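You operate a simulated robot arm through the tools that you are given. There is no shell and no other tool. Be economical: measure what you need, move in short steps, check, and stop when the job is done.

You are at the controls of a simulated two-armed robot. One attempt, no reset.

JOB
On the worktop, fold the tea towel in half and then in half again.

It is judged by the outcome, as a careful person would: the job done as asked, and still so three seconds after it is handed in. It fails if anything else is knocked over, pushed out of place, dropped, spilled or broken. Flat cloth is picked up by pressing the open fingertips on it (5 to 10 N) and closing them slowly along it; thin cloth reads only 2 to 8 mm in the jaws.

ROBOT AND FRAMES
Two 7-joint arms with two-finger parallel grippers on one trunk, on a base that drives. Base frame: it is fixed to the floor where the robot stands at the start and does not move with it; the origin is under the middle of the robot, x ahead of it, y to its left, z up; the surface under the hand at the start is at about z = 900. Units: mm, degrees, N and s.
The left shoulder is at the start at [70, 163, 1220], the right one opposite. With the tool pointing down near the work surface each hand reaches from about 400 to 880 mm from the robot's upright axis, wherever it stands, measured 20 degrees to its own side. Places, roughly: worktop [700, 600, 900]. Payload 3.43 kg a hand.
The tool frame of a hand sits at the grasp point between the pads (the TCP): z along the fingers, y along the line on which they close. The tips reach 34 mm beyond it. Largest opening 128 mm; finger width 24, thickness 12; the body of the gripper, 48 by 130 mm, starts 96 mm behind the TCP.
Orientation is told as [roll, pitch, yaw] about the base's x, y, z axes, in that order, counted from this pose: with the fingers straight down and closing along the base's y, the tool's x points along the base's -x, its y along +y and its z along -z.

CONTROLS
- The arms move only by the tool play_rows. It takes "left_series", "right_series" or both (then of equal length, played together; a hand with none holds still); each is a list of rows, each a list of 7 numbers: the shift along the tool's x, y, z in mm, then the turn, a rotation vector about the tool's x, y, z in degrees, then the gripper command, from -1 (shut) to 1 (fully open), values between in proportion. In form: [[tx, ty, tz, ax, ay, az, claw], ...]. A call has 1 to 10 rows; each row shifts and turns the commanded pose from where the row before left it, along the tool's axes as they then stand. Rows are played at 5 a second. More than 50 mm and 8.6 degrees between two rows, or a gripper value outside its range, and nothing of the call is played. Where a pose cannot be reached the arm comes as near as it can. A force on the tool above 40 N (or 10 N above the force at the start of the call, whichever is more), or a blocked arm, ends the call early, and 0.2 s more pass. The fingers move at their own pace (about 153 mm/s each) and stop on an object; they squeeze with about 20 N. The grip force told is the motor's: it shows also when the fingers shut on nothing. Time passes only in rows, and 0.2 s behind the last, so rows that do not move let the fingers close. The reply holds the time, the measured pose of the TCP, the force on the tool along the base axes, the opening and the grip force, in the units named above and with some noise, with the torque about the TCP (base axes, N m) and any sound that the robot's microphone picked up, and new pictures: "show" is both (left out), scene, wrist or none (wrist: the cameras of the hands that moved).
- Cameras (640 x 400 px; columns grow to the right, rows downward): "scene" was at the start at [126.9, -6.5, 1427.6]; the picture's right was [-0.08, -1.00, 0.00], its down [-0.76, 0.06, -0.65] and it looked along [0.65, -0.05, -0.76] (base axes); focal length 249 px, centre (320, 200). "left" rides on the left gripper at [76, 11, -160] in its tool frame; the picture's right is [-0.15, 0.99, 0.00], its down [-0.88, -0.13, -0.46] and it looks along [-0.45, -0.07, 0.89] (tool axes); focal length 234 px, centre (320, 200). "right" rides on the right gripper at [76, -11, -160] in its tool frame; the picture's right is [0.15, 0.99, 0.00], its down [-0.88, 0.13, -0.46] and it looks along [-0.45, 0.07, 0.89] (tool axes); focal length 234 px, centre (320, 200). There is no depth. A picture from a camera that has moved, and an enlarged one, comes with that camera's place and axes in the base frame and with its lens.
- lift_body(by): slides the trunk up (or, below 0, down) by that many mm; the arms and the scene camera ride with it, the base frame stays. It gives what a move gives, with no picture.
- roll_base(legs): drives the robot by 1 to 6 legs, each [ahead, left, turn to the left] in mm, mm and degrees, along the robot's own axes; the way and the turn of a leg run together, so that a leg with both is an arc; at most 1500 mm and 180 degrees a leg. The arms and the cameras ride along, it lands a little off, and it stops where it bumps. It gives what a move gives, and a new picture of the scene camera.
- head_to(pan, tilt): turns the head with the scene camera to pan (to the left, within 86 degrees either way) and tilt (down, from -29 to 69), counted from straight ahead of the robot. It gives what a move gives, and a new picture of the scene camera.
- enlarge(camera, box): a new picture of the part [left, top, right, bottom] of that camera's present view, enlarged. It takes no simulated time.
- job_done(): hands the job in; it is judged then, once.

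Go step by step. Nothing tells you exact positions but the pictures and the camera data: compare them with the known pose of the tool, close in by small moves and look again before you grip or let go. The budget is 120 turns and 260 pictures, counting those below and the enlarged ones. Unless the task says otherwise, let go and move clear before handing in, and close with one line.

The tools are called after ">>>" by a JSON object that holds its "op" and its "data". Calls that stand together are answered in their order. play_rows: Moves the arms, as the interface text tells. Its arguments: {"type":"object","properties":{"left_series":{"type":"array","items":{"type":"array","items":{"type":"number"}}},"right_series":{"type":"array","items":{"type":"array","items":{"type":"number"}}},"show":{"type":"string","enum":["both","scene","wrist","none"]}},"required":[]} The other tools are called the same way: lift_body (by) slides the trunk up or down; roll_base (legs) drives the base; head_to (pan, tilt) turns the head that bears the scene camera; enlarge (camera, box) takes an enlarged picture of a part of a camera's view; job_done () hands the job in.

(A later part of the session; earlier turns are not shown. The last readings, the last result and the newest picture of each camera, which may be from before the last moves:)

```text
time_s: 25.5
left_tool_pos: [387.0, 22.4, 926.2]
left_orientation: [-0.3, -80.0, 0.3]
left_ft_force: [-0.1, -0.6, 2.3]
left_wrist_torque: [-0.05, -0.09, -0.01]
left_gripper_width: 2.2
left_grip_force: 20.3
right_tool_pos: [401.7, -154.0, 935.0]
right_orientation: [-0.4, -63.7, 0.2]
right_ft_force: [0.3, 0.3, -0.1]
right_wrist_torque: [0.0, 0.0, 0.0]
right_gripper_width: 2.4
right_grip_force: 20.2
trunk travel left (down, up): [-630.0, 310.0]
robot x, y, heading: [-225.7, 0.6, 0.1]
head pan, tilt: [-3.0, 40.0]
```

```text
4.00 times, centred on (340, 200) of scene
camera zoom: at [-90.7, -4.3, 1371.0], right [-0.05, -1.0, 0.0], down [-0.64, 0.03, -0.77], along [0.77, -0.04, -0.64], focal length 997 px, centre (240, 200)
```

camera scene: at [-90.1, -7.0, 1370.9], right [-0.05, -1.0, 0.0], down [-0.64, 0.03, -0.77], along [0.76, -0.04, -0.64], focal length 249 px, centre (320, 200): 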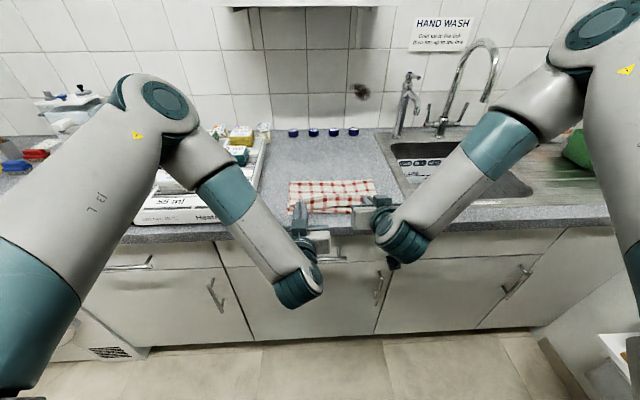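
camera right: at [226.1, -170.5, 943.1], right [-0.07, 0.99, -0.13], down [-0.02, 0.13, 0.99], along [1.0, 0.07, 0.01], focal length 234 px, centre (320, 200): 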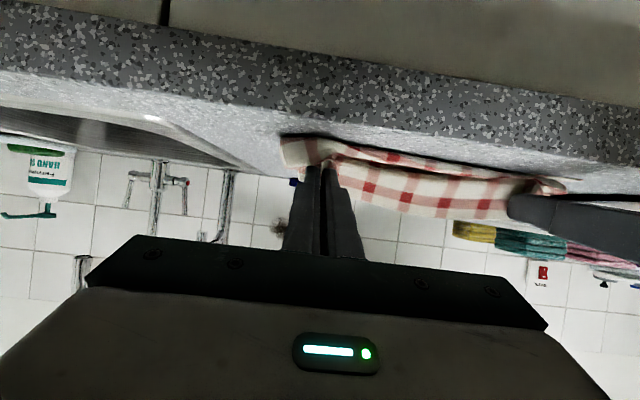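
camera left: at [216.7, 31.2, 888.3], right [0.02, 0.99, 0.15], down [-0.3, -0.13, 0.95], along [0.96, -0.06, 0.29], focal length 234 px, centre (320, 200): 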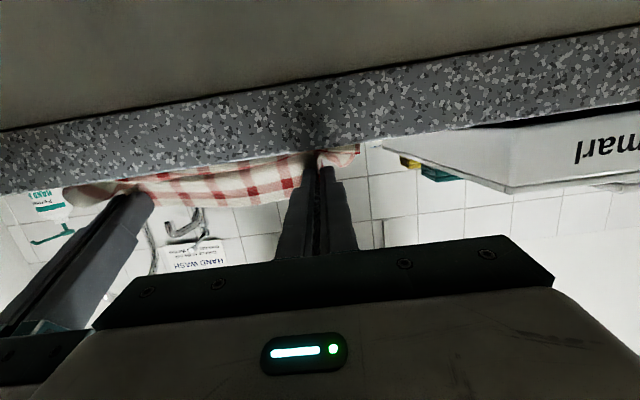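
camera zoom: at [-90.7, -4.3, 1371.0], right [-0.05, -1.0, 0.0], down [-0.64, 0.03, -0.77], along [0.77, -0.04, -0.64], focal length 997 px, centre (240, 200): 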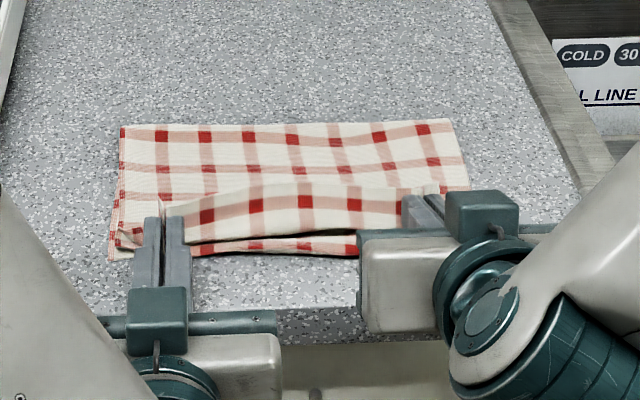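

>>> {"op": "play_rows", "data": {"left_series": [[1, 0, -6, 0, 0, 0, -1], [0, 0, 0, 0, 0, 0, -1], [0, 0, 0, 0, 0, 0, -0.9], [0, 0, 0, 0, 0, 0, -0.75], [0, 0, 0, 0, 0, 0, -0.6], [0, 0, 0, 0, 0, 0, -0.5], [0, 0, 0, 0, 0, 0, -0.5]], "right_series": [[7, 0, -3, 0, 0, 0, -1], [0, 0, 0, 0, 0, 0, -1], [0, 0, 0, 0, 0, 0, -0.9], [0, 0, 0, 0, 0, 0, -0.75], [0, 0, 0, 0, 0, 0, -0.6], [0, 0, 0, 0, 0, 0, -0.5], [0, 0, 0, 0, 0, 0, -0.5]], "show": "none"}}

>>> {"op": "enlarge", "data": {"camera": "scene", "box": [260, 150, 420, 250]}}

```text
time_s: 27.1
left_tool_pos: [381.3, 24.3, 926.3]
left_orientation: [0.0, -80.0, 0.2]
left_ft_force: [-0.3, -0.5, 1.1]
left_wrist_torque: [0.0, -0.01, 0.02]
left_gripper_width: 32.1
left_grip_force: 0.1
right_tool_pos: [394.6, -153.4, 931.2]
right_orientation: [-0.4, -63.7, 0.2]
right_ft_force: [0.5, -0.6, 0.7]
right_wrist_torque: [-0.01, 0.03, 0.0]
right_gripper_width: 32.2
right_grip_force: 0.0
right hand out of reach, approached as far as the arm can: row 1
trunk travel left (down, up): [-630.0, 310.0]
robot x, y, heading: [-224.0, -0.3, 0.3]
head pan, tilt: [-3.0, 40.0]
```

```text
4.00 times, centred on (340, 200) of scene
camera zoom: at [-90.3, -4.5, 1370.9], right [-0.05, -1.0, 0.0], down [-0.64, 0.03, -0.77], along [0.77, -0.04, -0.64], focal length 997 px, centre (240, 200)
```

zoom: 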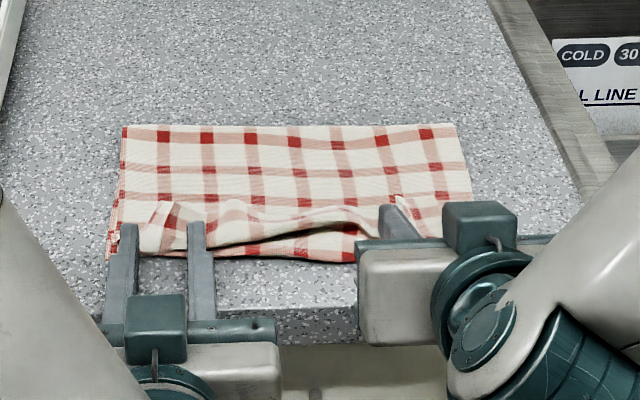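

Released. I withdraw the hands backward and look.

>>> {"op": "play_rows", "data": {"left_series": [[0, 0, -15, 0, 0, 0, -0.5], [0, 0, -30, 0, 0, 0, -0.5], [-20, 0, -40, 0, 0, 0, -0.5], [-40, 0, -20, 0, 0, 0, -0.5], [-40, 0, -20, 0, 0, 0, -0.5], [0, 0, 0, 0, 0, 0, -0.5]], "right_series": [[0, 0, -15, 0, 0, 0, -0.5], [0, 0, -30, 0, 0, 0, -0.5], [-20, 0, -40, 0, 0, 0, -0.5], [-40, 0, -20, 0, 0, 0, -0.5], [-40, 0, -20, 0, 0, 0, -0.5], [0, 0, 0, 0, 0, 0, -0.5]], "show": "scene"}}

>>> {"op": "enlarge", "data": {"camera": "scene", "box": [260, 150, 420, 250]}}

```text
time_s: 28.5
left_tool_pos: [281.6, 16.4, 1043.5]
left_orientation: [-0.5, -80.0, 0.8]
left_ft_force: [-0.3, 1.5, 0.2]
left_wrist_torque: [0.0, 0.01, -0.02]
left_gripper_width: 32.3
left_grip_force: 0.0
left hand out of reach, approached as far as the arm can: row 5
right_tool_pos: [355.2, -140.4, 1067.8]
right_orientation: [-0.3, -64.0, 0.6]
right_ft_force: [-0.3, 0.8, -0.4]
right_wrist_torque: [-0.01, 0.04, -0.05]
right_gripper_width: 31.9
right_grip_force: 0.0
right hand out of reach, approached as far as the arm can: row 3, 4
trunk travel left (down, up): [-630.0, 310.0]
robot x, y, heading: [-225.4, 0.1, 0.4]
head pan, tilt: [-3.0, 40.0]
camera scene: at [-90.3, -2.3, 1370.9], right [-0.05, -1.0, 0.0], down [-0.64, 0.03, -0.77], along [0.76, -0.04, -0.64], focal length 249 px, centre (320, 200)
```

scene: 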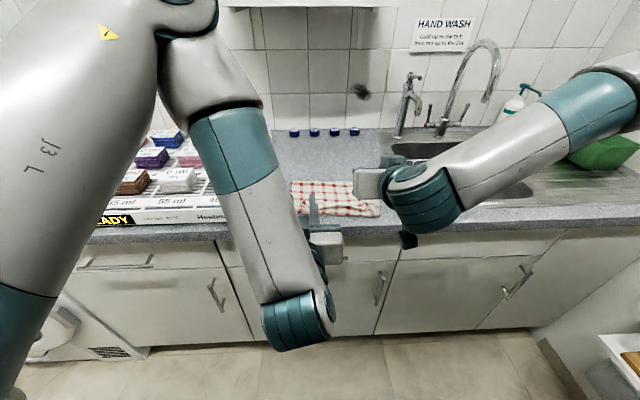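

```text
4.00 times, centred on (340, 200) of scene
camera zoom: at [-90.3, -2.3, 1370.9], right [-0.05, -1.0, 0.0], down [-0.64, 0.03, -0.77], along [0.76, -0.04, -0.64], focal length 997 px, centre (240, 200)
```

zoom: 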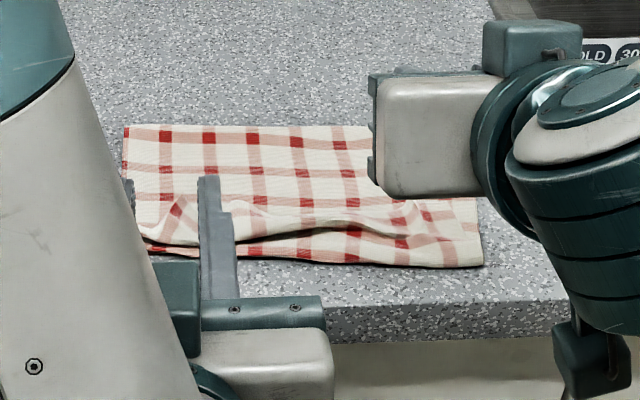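

>>> {"op": "play_rows", "data": {"left_series": [[0, 0, 0, 0, 8, 0, -0.5], [0, 0, 0, 0, 8, 0, -0.5], [0, 0, 0, 0, 8, 0, -0.5], [0, 0, 0, 0, 8, 0, -0.5], [0, 0, 0, 0, 8, 0, -0.5], [0, 0, 0, 0, 8, 0, -0.5], [0, 0, 0, 0, 8, 0, -0.5], [0, 0, 0, 0, 8, 0, -0.5], [0, 0, 0, 0, 8, 0, -0.5], [0, 0, 0, 0, 8, 0, -0.5]], "right_series": [[0, 0, 0, 0, 8, 0, -0.5], [0, 0, 0, 0, 8, 0, -0.5], [0, 0, 0, 0, 8, 0, -0.5], [0, 0, 0, 0, 8, 0, -0.5], [0, 0, 0, 0, 8, 0, -0.5], [0, 0, 0, 0, 8, 0, -0.5], [0, 0, 0, 0, 8, 0, -0.5], [0, 0, 0, 0, 8, 0, -0.5], [0, 0, 0, 0, 0, 0, -0.5], [0, 0, 0, 0, 0, 0, -0.5]]}}

```text
time_s: 30.7
left_tool_pos: [282.9, 15.7, 1043.9]
left_orientation: [0.0, 0.2, 0.2]
left_ft_force: [0.7, 0.2, 0.0]
left_wrist_torque: [0.05, 0.0, -0.05]
left_gripper_width: 31.9
left_grip_force: 0.1
right_tool_pos: [353.9, -143.5, 1071.4]
right_orientation: [0.0, 0.2, 0.3]
right_ft_force: [0.9, 0.0, -0.5]
right_wrist_torque: [0.0, 0.06, -0.01]
right_gripper_width: 31.9
right_grip_force: 0.1
trunk travel left (down, up): [-630.0, 310.0]
robot x, y, heading: [-221.3, 1.2, 0.1]
head pan, tilt: [-3.0, 40.0]
camera scene: at [-89.0, -4.4, 1370.8], right [-0.05, -1.0, 0.0], down [-0.64, 0.03, -0.77], along [0.76, -0.04, -0.64], focal length 249 px, centre (320, 200)
camera right: at [280.9, -155.1, 1229.4], right [-0.15, 0.99, 0.0], down [0.88, 0.13, 0.45], along [0.45, 0.07, -0.89], focal length 234 px, centre (320, 200)
camera left: at [207.4, 26.2, 1203.4], right [0.14, 0.99, 0.0], down [0.88, -0.13, 0.45], along [0.45, -0.07, -0.89], focal length 234 px, centre (320, 200)
```

scene: 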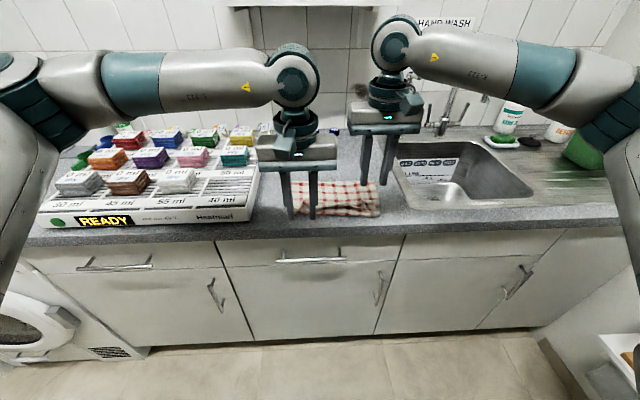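
right: 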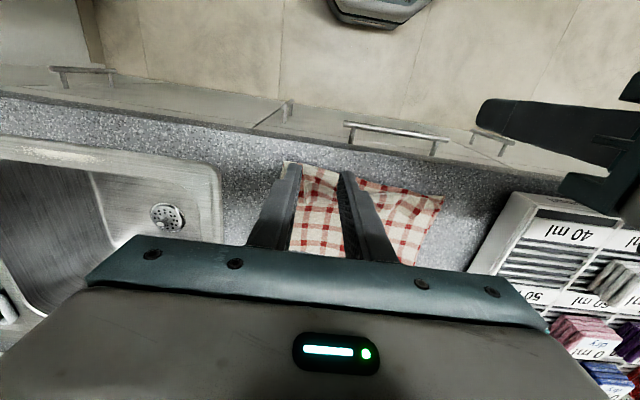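
left: 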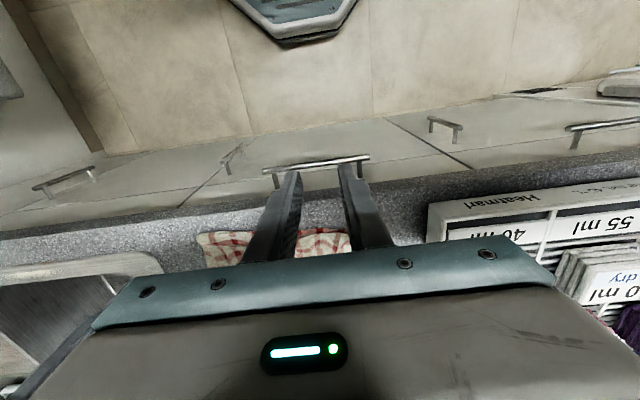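

I raise the trunk and drive back to the start, then spread the hands for a clear look.

>>> {"op": "lift_body", "data": {"by": 70}}

>>> {"op": "play_rows", "data": {"left_series": [[0, 45, 0, 0, 0, 0, -0.5], [0, 45, 0, 0, 0, 0, -0.5], [0, 45, 0, 0, 0, 0, -0.5], [0, 40, 0, 0, 0, 0, -0.5]], "right_series": [[0, -45, 0, 0, 0, 0, -0.5], [0, -45, 0, 0, 0, 0, -0.5], [0, -45, 0, 0, 0, 0, -0.5], [0, -20, 0, 0, 0, 0, -0.5]], "show": "none"}}

>>> {"op": "roll_base", "data": {"legs": [[220, 0, 0]]}}

>>> {"op": "enlarge", "data": {"camera": "scene", "box": [240, 150, 440, 275]}}

```text
time_s: 31.8
left_tool_pos: [282.7, 15.4, 1113.2]
left_orientation: [0.0, 0.0, 0.3]
left_ft_force: [0.0, -1.0, -0.1]
left_wrist_torque: [-0.01, 0.04, -0.02]
left_gripper_width: 32.2
left_grip_force: 0.1
right_tool_pos: [354.8, -143.8, 1140.1]
right_orientation: [0.0, -0.1, 0.2]
right_ft_force: [-0.3, -0.2, -0.5]
right_wrist_torque: [0.0, 0.05, 0.02]
right_gripper_width: 32.2
right_grip_force: 0.0
trunk travel left (down, up): [-700.0, 240.0]
robot x, y, heading: [-222.7, -1.5, 0.4]
head pan, tilt: [-3.0, 40.0]
```

```text
time_s: 32.8
left_tool_pos: [281.1, 193.6, 1113.8]
left_orientation: [0.0, 0.0, 0.2]
left_ft_force: [-0.4, 0.2, -0.3]
left_wrist_torque: [-0.01, 0.0, 0.01]
left_gripper_width: 32.1
left_grip_force: 0.0
right_tool_pos: [355.0, -297.2, 1141.4]
right_orientation: [-0.1, -0.1, 0.2]
right_ft_force: [0.3, -0.4, -0.1]
right_wrist_torque: [-0.04, -0.03, 0.0]
right_gripper_width: 32.1
right_grip_force: 0.0
trunk travel left (down, up): [-700.0, 240.0]
robot x, y, heading: [-224.4, -1.6, 0.3]
head pan, tilt: [-3.0, 40.0]
```

```text
time_s: 34.5
left_tool_pos: [501.6, 195.1, 1114.1]
left_orientation: [0.0, 0.0, 0.4]
left_ft_force: [-0.2, 0.0, -0.2]
left_wrist_torque: [0.01, 0.0, 0.02]
left_gripper_width: 31.9
left_grip_force: 0.0
right_tool_pos: [576.3, -296.0, 1141.4]
right_orientation: [0.0, 0.0, 0.3]
right_ft_force: [0.0, 0.1, 0.9]
right_wrist_torque: [0.02, -0.02, -0.01]
right_gripper_width: 32.0
right_grip_force: 0.1
trunk travel left (down, up): [-700.0, 240.0]
robot x, y, heading: [-4.9, -0.3, 0.4]
head pan, tilt: [-3.0, 40.0]
camera scene: at [130.1, -3.2, 1441.0], right [-0.05, -1.0, 0.0], down [-0.64, 0.03, -0.77], along [0.77, -0.04, -0.64], focal length 249 px, centre (320, 200)
```

scene: 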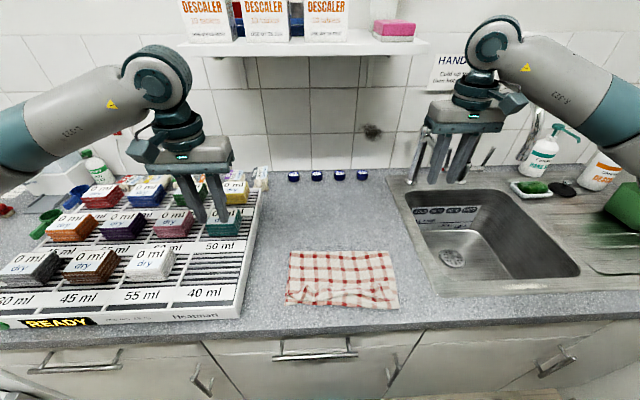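

```text
3.20 times, centred on (340, 212) of scene
camera zoom: at [130.1, -3.2, 1441.0], right [-0.05, -1.0, 0.0], down [-0.64, 0.03, -0.77], along [0.77, -0.04, -0.64], focal length 798 px, centre (256, 160)
```

zoom: 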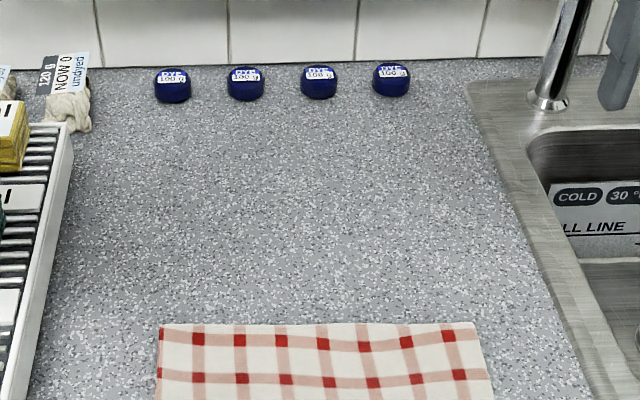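

>>> {"op": "head_to", "data": {"pan": -5, "tilt": 58}}

>>> {"op": "enlarge", "data": {"camera": "scene", "box": [240, 100, 440, 225]}}

```text
time_s: 35.3
left_tool_pos: [501.9, 194.9, 1114.8]
left_orientation: [-0.1, 0.0, 0.3]
left_ft_force: [-0.3, 0.8, -0.3]
left_wrist_torque: [0.01, 0.01, 0.01]
left_gripper_width: 32.1
left_grip_force: 0.0
right_tool_pos: [576.4, -295.8, 1140.5]
right_orientation: [0.1, -0.1, 0.3]
right_ft_force: [0.5, -0.5, -0.2]
right_wrist_torque: [-0.01, -0.03, 0.02]
right_gripper_width: 32.0
right_grip_force: 0.0
trunk travel left (down, up): [-700.0, 240.0]
robot x, y, heading: [-4.7, 2.0, 0.4]
head pan, tilt: [-5.0, 58.0]
camera scene: at [114.2, -4.9, 1416.6], right [-0.08, -1.0, 0.0], down [-0.84, 0.07, -0.53], along [0.53, -0.04, -0.85], focal length 249 px, centre (320, 200)
```

scene: 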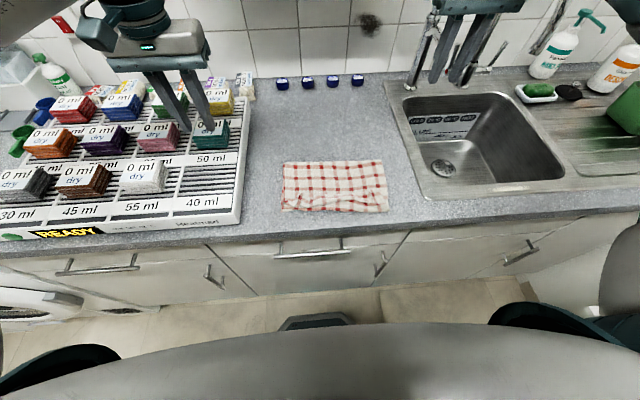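

```text
3.20 times, centred on (340, 162) of scene
camera zoom: at [114.2, -4.9, 1416.6], right [-0.08, -1.0, 0.0], down [-0.84, 0.07, -0.53], along [0.53, -0.04, -0.85], focal length 798 px, centre (256, 320)
```

zoom: 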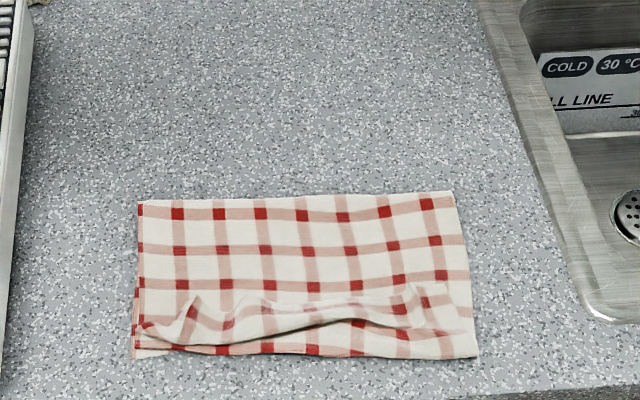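

>>> {"op": "enlarge", "data": {"camera": "scene", "box": [275, 155, 395, 220]}}

>>> {"op": "play_rows", "data": {"right_series": [[42, 26, 10, 0, 0, 0, -0.5], [42, 26, 10, 0, 0, 0, -0.5], [42, 26, 10, 0, 0, 0, -0.5], [42, 26, 10, 0, 0, 0, -0.5], [42, 26, 0, 0, 0, 0, -0.5], [0, 0, 0, 0, 0, 0, -0.5]], "show": "wrist"}}

```text
5.33 times, centred on (335, 188) of scene
camera zoom: at [114.2, -4.9, 1416.6], right [-0.08, -1.0, 0.0], down [-0.84, 0.07, -0.53], along [0.53, -0.04, -0.85], focal length 1329 px, centre (240, 267)
```

zoom: 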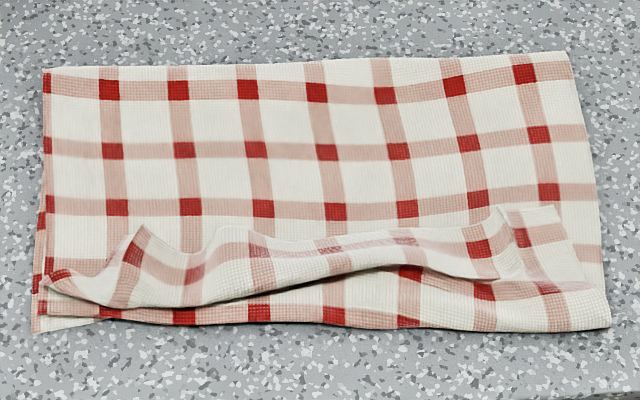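

```text
refused: row 1 steps farther than a row can; nothing moved
```

The fold is made, but the fold line slid toward me and the hem looks turned back on top. I bring the right wrist camera over for a closer look.

>>> {"op": "play_rows", "data": {"right_series": [[30, 38, 10, 0, 0, 0, -0.5], [30, 38, 10, 0, 0, 0, -0.5], [30, 38, 10, 0, 0, 0, -0.5], [28, 38, 10, 0, 0, 0, -0.5], [28, 38, 10, 0, 0, 0, -0.5], [0, 36, 30, 0, 0, 0, -0.5], [0, 0, 0, 0, 0, 0, -0.5]], "show": "wrist"}}

>>> {"op": "enlarge", "data": {"camera": "right", "box": [180, 80, 480, 250]}}

```text
time_s: 36.9
left_tool_pos: [502.2, 192.3, 1113.5]
left_orientation: [0.0, -0.1, 0.3]
left_ft_force: [0.2, -1.3, 0.3]
left_wrist_torque: [0.01, -0.03, 0.03]
left_gripper_width: 32.0
left_grip_force: 0.0
right_tool_pos: [427.4, -70.3, 1061.5]
right_orientation: [0.0, 0.0, 0.3]
right_ft_force: [0.7, 0.5, -0.6]
right_wrist_torque: [0.02, -0.05, 0.0]
right_gripper_width: 32.2
right_grip_force: 0.1
trunk travel left (down, up): [-700.0, 240.0]
robot x, y, heading: [-3.1, -1.1, 0.3]
head pan, tilt: [-5.0, 58.0]
camera right: at [352.6, -82.9, 1220.4], right [-0.15, 0.99, 0.0], down [0.88, 0.13, 0.46], along [0.45, 0.07, -0.89], focal length 234 px, centre (320, 200)
```

right: 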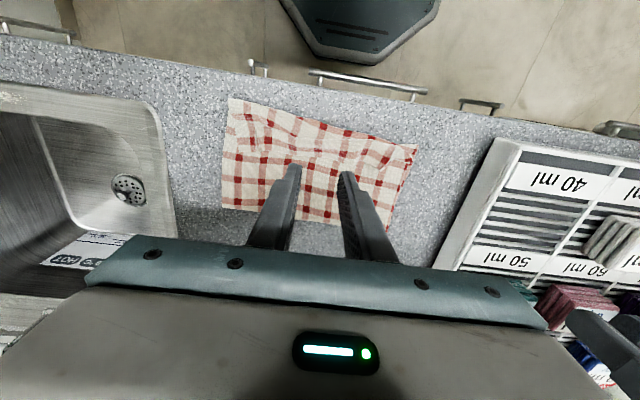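

```text
2.13 times, centred on (330, 165) of right
camera zoom: at [352.6, -82.9, 1220.4], right [-0.15, 0.99, 0.0], down [0.88, 0.13, 0.46], along [0.45, 0.07, -0.89], focal length 500 px, centre (299, 275)
```

zoom: 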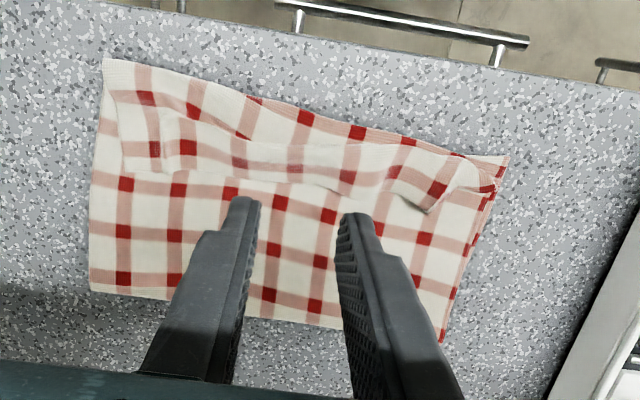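

Confirmed: a hem strip is folded back on top with its pinch wrinkles still standing. I'll regrip the hem at those wrinkles, peel it back and redo the fold with a lower arc.

>>> {"op": "play_rows", "data": {"left_series": [[10, -35, 0, 0, 0, 0, -0.4], [15, -35, 0, 0, 0, 0, -0.4], [20, -35, 10, 0, 0, 0, -0.4], [20, -35, 20, 0, 0, 0, -0.4], [0, -36, 30, 0, 0, 0, -0.4], [0, 0, 40, 0, 0, 0, -0.4], [0, 0, 40, 0, 0, 0, -0.4], [0, 0, 10, 0, 0, 0, -0.4], [0, 0, 0, 0, 0, 0, -0.4]], "right_series": [[-5, -40, 0, 0, 0, 0, -0.4], [-5, -42, 0, 0, 0, 0, -0.4], [0, 0, 0, 0, 0, 0, -0.4], [0, 0, 0, 0, 0, 0, -0.4], [0, 0, 30, 0, 0, 0, -0.4], [0, 0, 30, 0, 0, 0, -0.4], [0, 0, 30, 0, 0, 0, -0.4], [0, 0, 10, 0, 0, 0, -0.4], [0, 0, 0, 0, 0, 0, -0.4]], "show": "wrist"}}

>>> {"op": "enlarge", "data": {"camera": "right", "box": [220, 80, 460, 230]}}

>>> {"op": "enlarge", "data": {"camera": "left", "box": [180, 80, 420, 230]}}

```text
time_s: 38.9
left_tool_pos: [437.9, 18.2, 963.2]
left_orientation: [0.0, 0.0, 0.3]
left_ft_force: [-0.3, -0.3, 0.4]
left_wrist_torque: [-0.04, -0.02, -0.01]
left_gripper_width: 38.2
left_grip_force: 0.0
right_tool_pos: [440.2, -152.1, 960.1]
right_orientation: [0.0, 0.0, 0.3]
right_ft_force: [-0.3, 0.0, 0.4]
right_wrist_torque: [-0.02, 0.02, -0.02]
right_gripper_width: 38.4
right_grip_force: 0.1
trunk travel left (down, up): [-700.0, 240.0]
robot x, y, heading: [-3.1, 3.7, 0.2]
head pan, tilt: [-5.0, 58.0]
camera right: at [365.1, -163.3, 1120.0], right [-0.15, 0.99, 0.0], down [0.88, 0.14, 0.46], along [0.45, 0.07, -0.89], focal length 234 px, centre (320, 200)
camera left: at [361.2, 29.9, 1123.3], right [0.14, 0.99, 0.0], down [0.88, -0.13, 0.46], along [0.45, -0.06, -0.89], focal length 234 px, centre (320, 200)
```

right: 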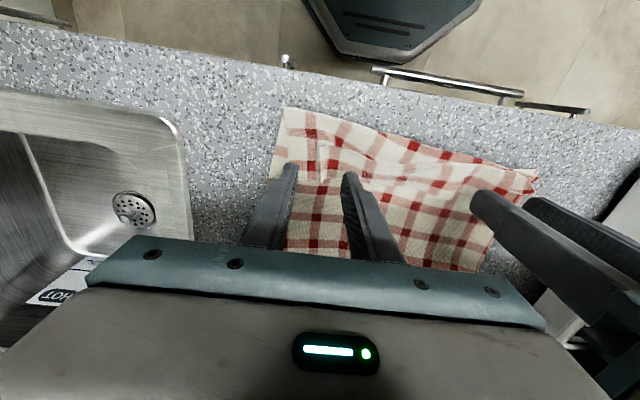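
left: 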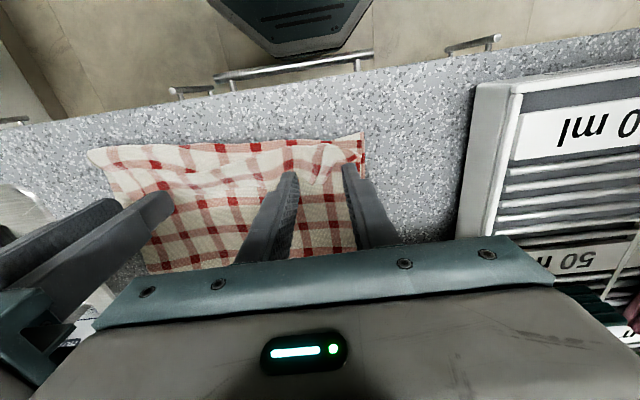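

```text
2.67 times, centred on (340, 155) of right
camera zoom: at [365.1, -163.3, 1120.0], right [-0.15, 0.99, 0.0], down [0.88, 0.14, 0.46], along [0.45, 0.07, -0.89], focal length 624 px, centre (267, 320)
```

zoom: 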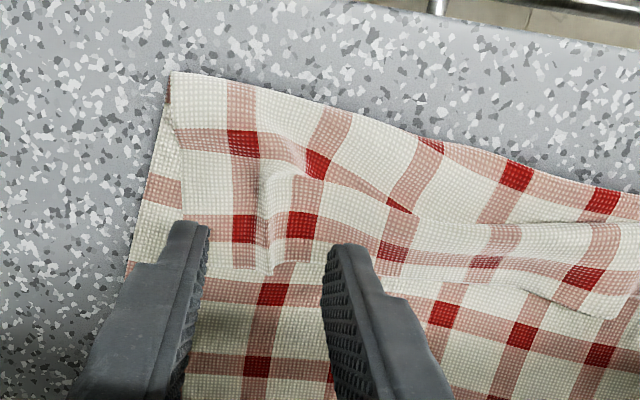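

```text
2.67 times, centred on (300, 155) of left
camera zoom: at [361.2, 29.9, 1123.3], right [0.14, 0.99, 0.0], down [0.88, -0.13, 0.46], along [0.45, -0.06, -0.89], focal length 624 px, centre (373, 320)
```

zoom: 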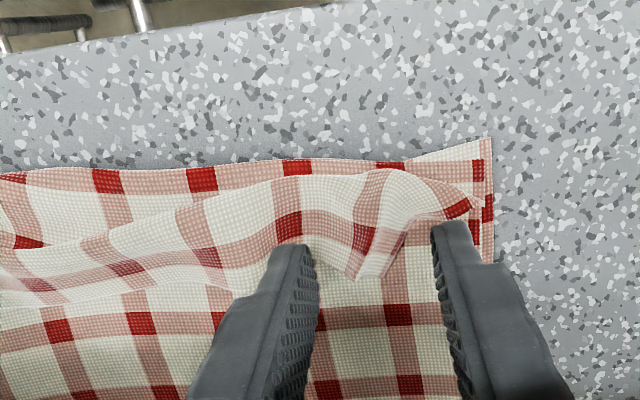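

Both standing wrinkles sit between the fingers. I lower to light contact.

>>> {"op": "play_rows", "data": {"left_series": [[0, 0, 12, 0, 0, 0, -0.4], [0, 0, 8, 0, 0, 0, -0.4], [0, 0, 2.5, 0, 0, 0, -0.4], [0, 0, 0, 0, 0, 0, -0.4]], "right_series": [[0, 0, 12, 0, 0, 0, -0.4], [0, 0, 7, 0, 0, 0, -0.4], [0, 0, 1.5, 0, 0, 0, -0.4], [0, 0, 0, 0, 0, 0, -0.4]], "show": "none"}}

```text
time_s: 39.9
left_tool_pos: [439.3, 18.5, 942.9]
left_orientation: [0.0, 0.0, 0.3]
left_ft_force: [-0.2, -0.6, 0.2]
left_wrist_torque: [0.03, -0.01, 0.01]
left_gripper_width: 38.4
left_grip_force: 0.0
right_tool_pos: [439.3, -152.0, 940.0]
right_orientation: [0.0, 0.0, 0.3]
right_ft_force: [-0.1, -0.6, 0.7]
right_wrist_torque: [0.04, -0.02, 0.02]
right_gripper_width: 38.4
right_grip_force: 0.1
trunk travel left (down, up): [-700.0, 240.0]
robot x, y, heading: [-2.2, 1.4, 0.3]
head pan, tilt: [-5.0, 58.0]
```

>>> {"op": "play_rows", "data": {"left_series": [[0, 0, 2.5, 0, 0, 0, -0.4], [0, 0, 0.5, 0, 0, 0, -0.4], [0, 0, 0, 0, 0, 0, -0.4]], "right_series": [[0, 0, 1, 0, 0, 0, -0.4], [0, 0, 1, 0, 0, 0, -0.4], [0, 0, 0, 0, 0, 0, -0.4]], "show": "none"}}

>>> {"op": "enlarge", "data": {"camera": "right", "box": [220, 80, 460, 230]}}

>>> {"op": "enlarge", "data": {"camera": "left", "box": [180, 80, 420, 230]}}

```text
time_s: 40.7
left_tool_pos: [437.3, 19.0, 938.5]
left_orientation: [0.0, 0.0, 0.4]
left_ft_force: [0.6, -0.4, 1.0]
left_wrist_torque: [-0.01, 0.05, -0.01]
left_gripper_width: 38.0
left_grip_force: 0.1
right_tool_pos: [439.7, -151.6, 939.3]
right_orientation: [0.0, 0.0, 0.3]
right_ft_force: [-0.2, 1.1, 0.5]
right_wrist_torque: [0.01, -0.01, -0.01]
right_gripper_width: 38.2
right_grip_force: 0.1
trunk travel left (down, up): [-700.0, 240.0]
robot x, y, heading: [-4.4, 1.3, 0.4]
head pan, tilt: [-5.0, 58.0]
```

```text
2.67 times, centred on (340, 155) of right
camera zoom: at [365.3, -163.7, 1096.5], right [-0.15, 0.99, 0.0], down [0.88, 0.13, 0.46], along [0.45, 0.07, -0.89], focal length 624 px, centre (267, 320)
```

zoom: 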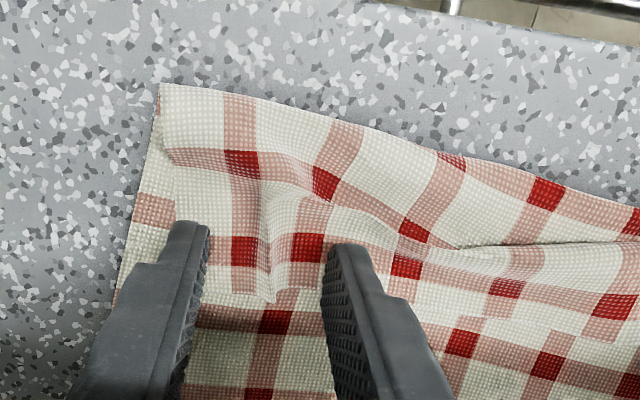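

```text
2.67 times, centred on (300, 155) of left
camera zoom: at [361.7, 28.8, 1098.8], right [0.14, 0.99, 0.0], down [0.88, -0.13, 0.46], along [0.45, -0.06, -0.89], focal length 624 px, centre (373, 320)
```

zoom: 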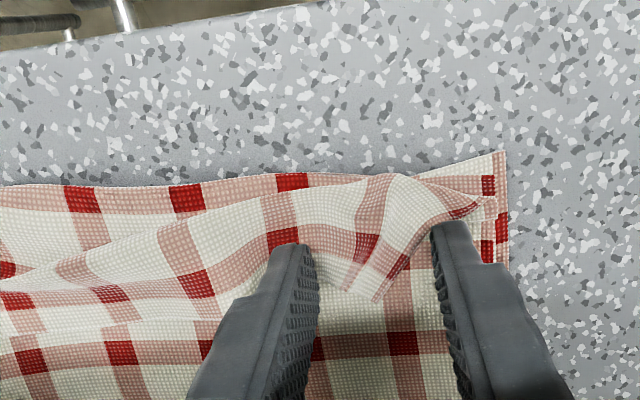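

>>> {"op": "play_rows", "data": {"left_series": [[0, 0, 0.5, 0, 0, 0, -0.5], [0, 0, 0, 0, 0, 0, -0.6], [0, 0, 0, 0, 0, 0, -0.7], [0, 0, 0, 0, 0, 0, -0.8], [0, 0, 0, 0, 0, 0, -0.9], [0, 0, 0, 0, 0, 0, -1], [0, 0, 0, 0, 0, 0, -1]], "right_series": [[0, 0, 1, 0, 0, 0, -0.5], [0, 0, 0, 0, 0, 0, -0.6], [0, 0, 0, 0, 0, 0, -0.7], [0, 0, 0, 0, 0, 0, -0.8], [0, 0, 0, 0, 0, 0, -0.9], [0, 0, 0, 0, 0, 0, -1], [0, 0, 0, 0, 0, 0, -1]], "show": "none"}}

>>> {"op": "enlarge", "data": {"camera": "right", "box": [220, 80, 460, 230]}}

>>> {"op": "enlarge", "data": {"camera": "left", "box": [180, 80, 420, 230]}}

```text
time_s: 42.3
left_tool_pos: [438.5, 15.2, 938.8]
left_orientation: [-0.1, 0.0, 0.3]
left_ft_force: [-0.3, -13.9, 0.9]
left_wrist_torque: [-0.5, -0.04, 0.14]
left_gripper_width: 2.8
left_grip_force: 19.8
right_tool_pos: [439.7, -152.1, 938.1]
right_orientation: [0.1, 0.0, 0.3]
right_ft_force: [-0.4, 14.9, 4.7]
right_wrist_torque: [0.49, 0.01, -0.02]
right_gripper_width: 3.2
right_grip_force: 20.1
trunk travel left (down, up): [-700.0, 240.0]
robot x, y, heading: [-2.8, 0.2, 0.4]
head pan, tilt: [-5.0, 58.0]
```

```text
2.67 times, centred on (340, 155) of right
camera zoom: at [364.8, -163.4, 1095.5], right [-0.15, 0.99, 0.0], down [0.88, 0.13, 0.46], along [0.45, 0.07, -0.89], focal length 624 px, centre (267, 320)
```

zoom: 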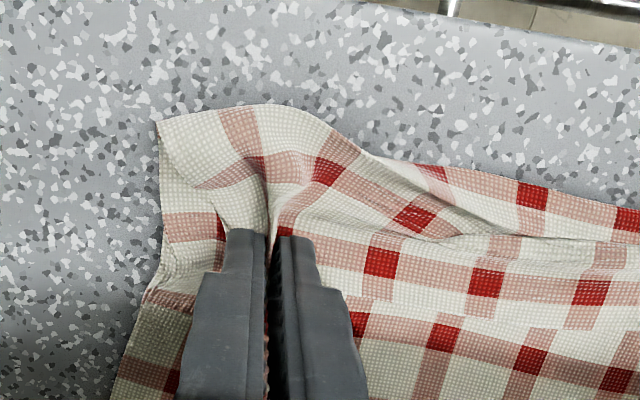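

```text
2.67 times, centred on (300, 155) of left
camera zoom: at [361.7, 28.5, 1098.3], right [0.14, 0.99, 0.0], down [0.88, -0.12, 0.46], along [0.45, -0.07, -0.89], focal length 624 px, centre (373, 320)
```

zoom: 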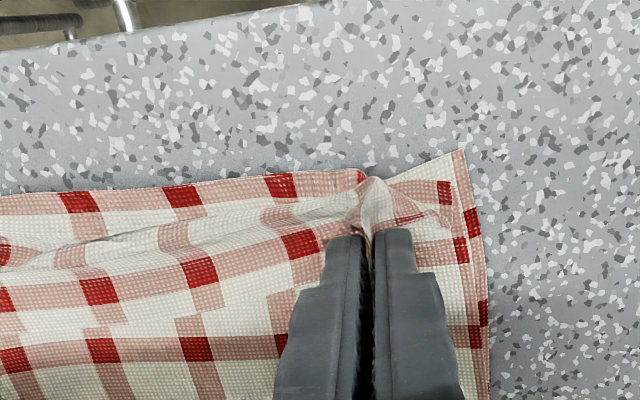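

Gripped. I lift a little, easing inward, to see which layers come up.

>>> {"op": "play_rows", "data": {"left_series": [[0, -2, -10, 0, 0, 0, -1], [-5, -1, -20, 0, 0, 0, -1], [-15, 0, -20, 0, 0, 0, -1], [-20, 0, -15, 0, 0, 0, -1], [0, 0, 0, 0, 0, 0, -1]], "right_series": [[0, 2, -10, 0, 0, 0, -1], [-5, 1, -20, 0, 0, 0, -1], [-15, 0, -20, 0, 0, 0, -1], [-20, 0, -15, 0, 0, 0, -1], [0, 0, 0, 0, 0, 0, -1]]}}

>>> {"op": "enlarge", "data": {"camera": "scene", "box": [260, 120, 420, 230]}}

```text
time_s: 43.5
left_tool_pos: [479.7, 12.8, 1004.1]
left_orientation: [0.0, 0.0, 0.2]
left_ft_force: [0.1, -3.1, 0.2]
left_wrist_torque: [-0.08, -0.02, 0.0]
left_gripper_width: 2.8
left_grip_force: 20.3
right_tool_pos: [478.5, -149.9, 1002.6]
right_orientation: [-0.1, -0.1, 0.3]
right_ft_force: [-0.7, 3.0, -0.3]
right_wrist_torque: [0.13, 0.01, 0.02]
right_gripper_width: 2.8
right_grip_force: 20.2
trunk travel left (down, up): [-700.0, 240.0]
robot x, y, heading: [-3.8, 0.2, 0.3]
head pan, tilt: [-5.0, 58.0]
camera scene: at [113.8, -5.1, 1416.6], right [-0.08, -1.0, 0.0], down [-0.85, 0.07, -0.53], along [0.53, -0.04, -0.85], focal length 249 px, centre (320, 200)
camera right: at [404.8, -161.5, 1161.5], right [-0.15, 0.99, 0.0], down [0.88, 0.13, 0.46], along [0.45, 0.07, -0.89], focal length 234 px, centre (320, 200)
camera left: at [403.5, 24.8, 1163.4], right [0.14, 0.99, 0.0], down [0.88, -0.13, 0.46], along [0.45, -0.06, -0.89], focal length 234 px, centre (320, 200)
```

scene: 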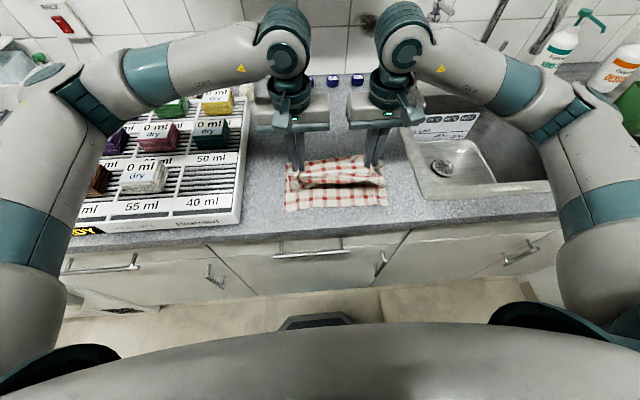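
right: 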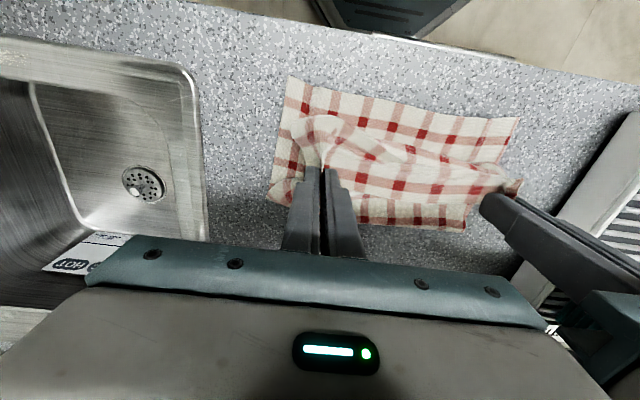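
left: 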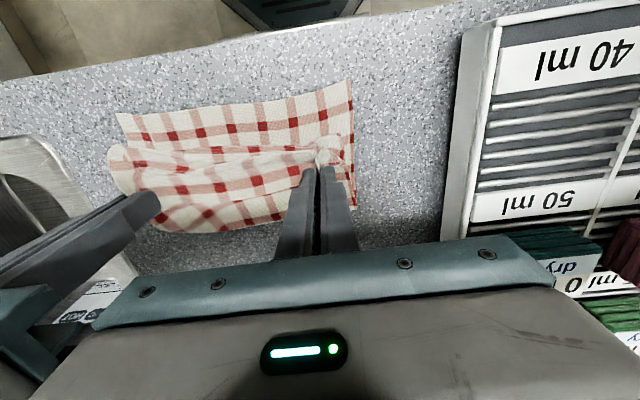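

```text
3.64 times, centred on (340, 175) of scene
camera zoom: at [113.8, -5.1, 1416.6], right [-0.08, -1.0, 0.0], down [-0.85, 0.07, -0.53], along [0.53, -0.04, -0.85], focal length 906 px, centre (247, 291)
```

zoom: 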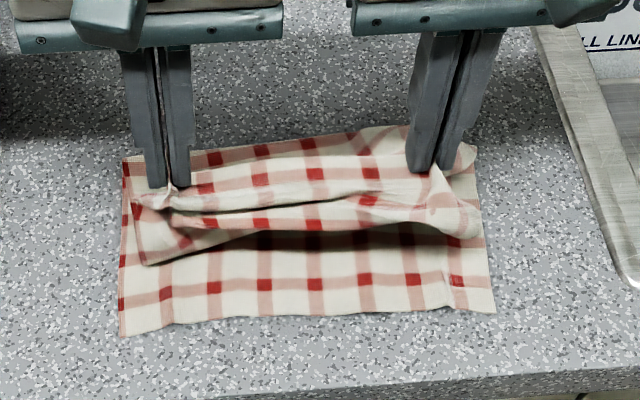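

Only the upper layer lifts; the bottom layer stays flat. I continue toward the far side to stretch the loop out.

>>> {"op": "play_rows", "data": {"left_series": [[-25, 0, -15, 0, 0, 0, -1], [-30, 1, -15, 0, 0, 0, -1], [-30, 1, -10, 0, 0, 0, -1], [-30, 1, -5, 0, 0, 0, -1], [-30, 0, 0, 0, 0, 0, -1], [0, 0, 0, 0, 0, 0, -1]], "right_series": [[-25, 0, -15, 0, 0, 0, -1], [-30, -1, -15, 0, 0, 0, -1], [-30, -1, -10, 0, 0, 0, -1], [-30, -1, -5, 0, 0, 0, -1], [-30, 0, 0, 0, 0, 0, -1], [0, 0, 0, 0, 0, 0, -1]]}}

>>> {"op": "enlarge", "data": {"camera": "scene", "box": [250, 90, 430, 220]}}

```text
time_s: 44.9
left_tool_pos: [624.0, 19.3, 1048.4]
left_orientation: [-0.1, 0.0, 0.3]
left_ft_force: [0.7, -15.6, -1.0]
left_wrist_torque: [-0.53, -0.03, 0.08]
left_gripper_width: 2.9
left_grip_force: 19.9
right_tool_pos: [624.3, -149.6, 1046.0]
right_orientation: [0.1, -0.2, 0.3]
right_ft_force: [-0.6, 15.3, 0.2]
right_wrist_torque: [0.56, 0.0, 0.0]
right_gripper_width: 3.1
right_grip_force: 19.7
trunk travel left (down, up): [-700.0, 240.0]
robot x, y, heading: [-4.1, 3.4, 0.2]
head pan, tilt: [-5.0, 58.0]
camera scene: at [113.3, -4.9, 1416.7], right [-0.08, -1.0, 0.0], down [-0.84, 0.07, -0.53], along [0.53, -0.04, -0.85], focal length 249 px, centre (320, 200)
camera right: at [549.6, -162.4, 1205.2], right [-0.15, 0.99, 0.0], down [0.88, 0.14, 0.46], along [0.45, 0.07, -0.89], focal length 234 px, centre (320, 200)
camera left: at [548.2, 30.3, 1208.8], right [0.14, 0.99, 0.0], down [0.88, -0.13, 0.46], along [0.45, -0.07, -0.89], focal length 234 px, centre (320, 200)
```

scene: 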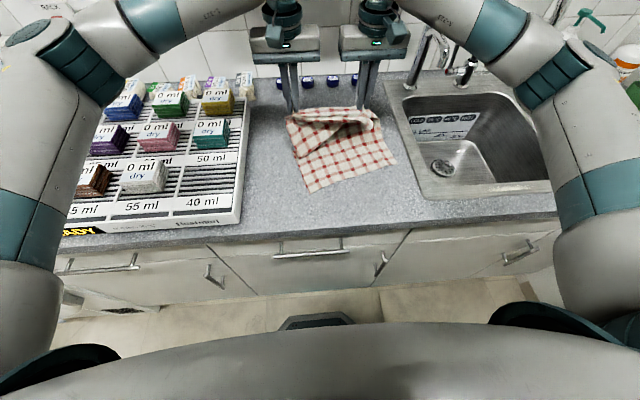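
right: 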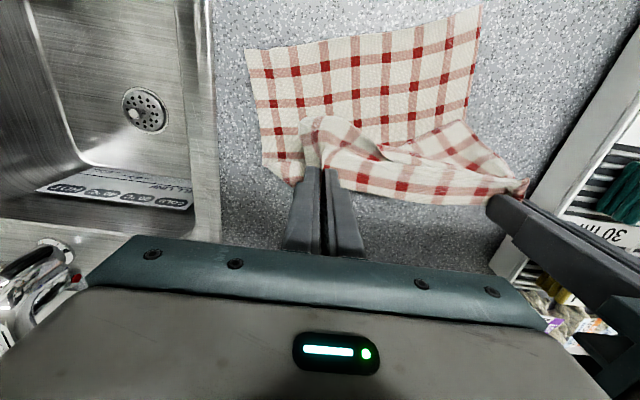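
left: 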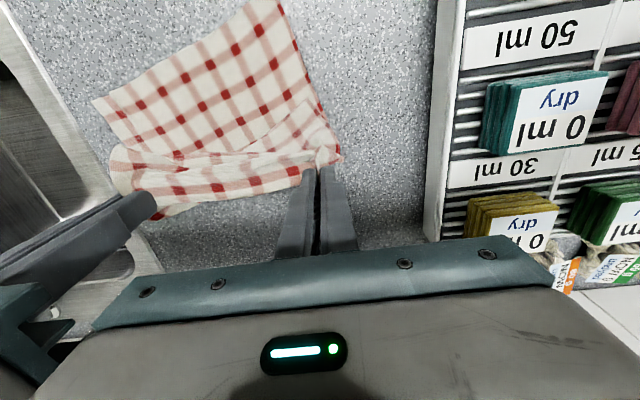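

```text
3.08 times, centred on (340, 155) of scene
camera zoom: at [113.3, -4.9, 1416.7], right [-0.08, -1.0, 0.0], down [-0.84, 0.07, -0.53], along [0.53, -0.04, -0.85], focal length 767 px, centre (258, 338)
```

zoom: 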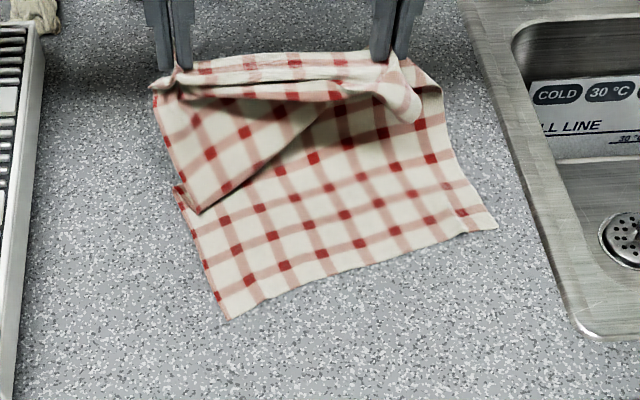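

The left grip has caught a doubled hem, so the towel is skewed. I'll lay it out toward the far side, release, and then straighten it corner by corner.

>>> {"op": "play_rows", "data": {"left_series": [[-25, -3, 0, 0, 0, 0, -1], [-25, -3, 15, 0, 0, 0, -1], [-25, 0, 25, 0, 0, 0, -1], [-20, 0, 30, 0, 0, 0, -1], [-10, 0, 25, 0, 0, 0, -1], [0, 0, 8, 0, 0, 0, -1], [0, 0, 0, 0, 0, 0, -1]], "right_series": [[-25, 3, 0, 0, 0, 0, -1], [-30, 2, 15, 0, 0, 0, -1], [-30, 0, 25, 0, 0, 0, -1], [-30, 0, 30, 0, 0, 0, -1], [-15, 0, 25, 0, 0, 0, -1], [0, 0, 8, 0, 0, 0, -1], [0, 0, 0, 0, 0, 0, -1]]}}

>>> {"op": "enlarge", "data": {"camera": "scene", "box": [250, 60, 430, 190]}}

```text
time_s: 46.5
left_tool_pos: [729.5, 13.0, 945.1]
left_orientation: [0.0, -0.1, 0.3]
left_ft_force: [0.5, -1.6, 0.0]
left_wrist_torque: [-0.02, 0.0, -0.03]
left_gripper_width: 2.8
left_grip_force: 20.0
right_tool_pos: [754.9, -145.9, 943.8]
right_orientation: [0.0, 0.0, 0.3]
right_ft_force: [0.3, 0.1, -0.1]
right_wrist_torque: [0.04, 0.03, -0.01]
right_gripper_width: 3.1
right_grip_force: 20.1
trunk travel left (down, up): [-700.0, 240.0]
robot x, y, heading: [-1.8, -2.2, 0.3]
head pan, tilt: [-5.0, 58.0]
camera scene: at [114.3, -4.9, 1416.5], right [-0.08, -1.0, 0.0], down [-0.85, 0.07, -0.53], along [0.53, -0.04, -0.85], focal length 249 px, centre (320, 200)
camera right: at [680.1, -157.6, 1103.0], right [-0.15, 0.99, 0.0], down [0.88, 0.14, 0.46], along [0.45, 0.07, -0.89], focal length 234 px, centre (320, 200)
camera left: at [653.3, 24.2, 1104.4], right [0.14, 0.99, 0.0], down [0.88, -0.13, 0.46], along [0.45, -0.06, -0.89], focal length 234 px, centre (320, 200)
```

scene: 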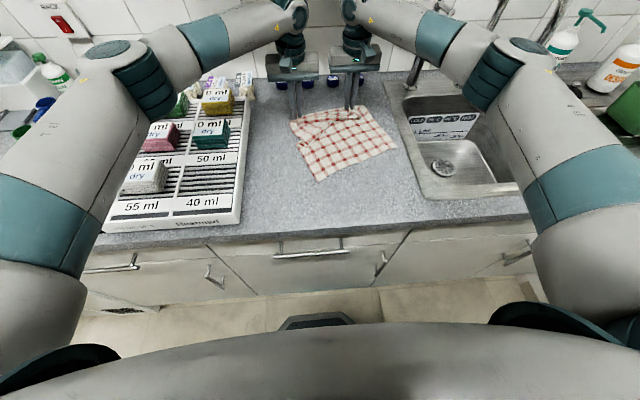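
right: 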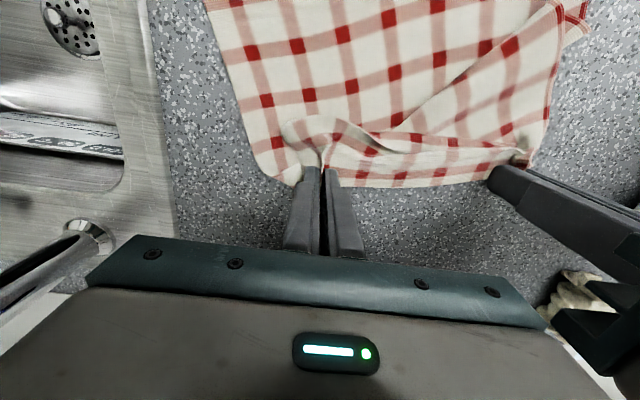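
left: 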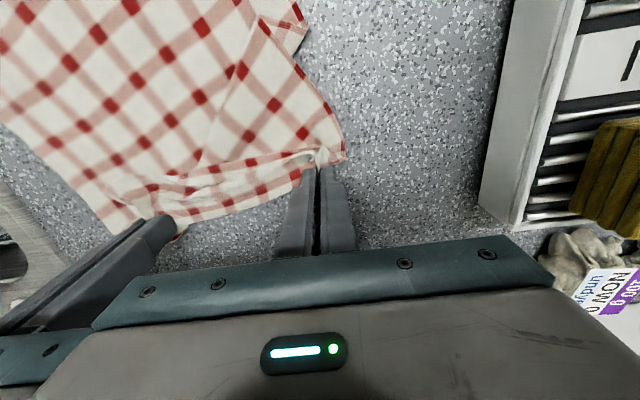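

```text
3.08 times, centred on (340, 125) of scene
camera zoom: at [114.3, -4.9, 1416.5], right [-0.08, -1.0, 0.0], down [-0.85, 0.07, -0.53], along [0.53, -0.04, -0.85], focal length 767 px, centre (258, 431)
```

zoom: 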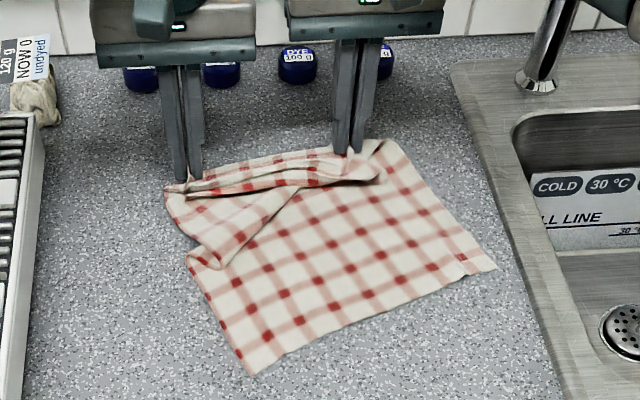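

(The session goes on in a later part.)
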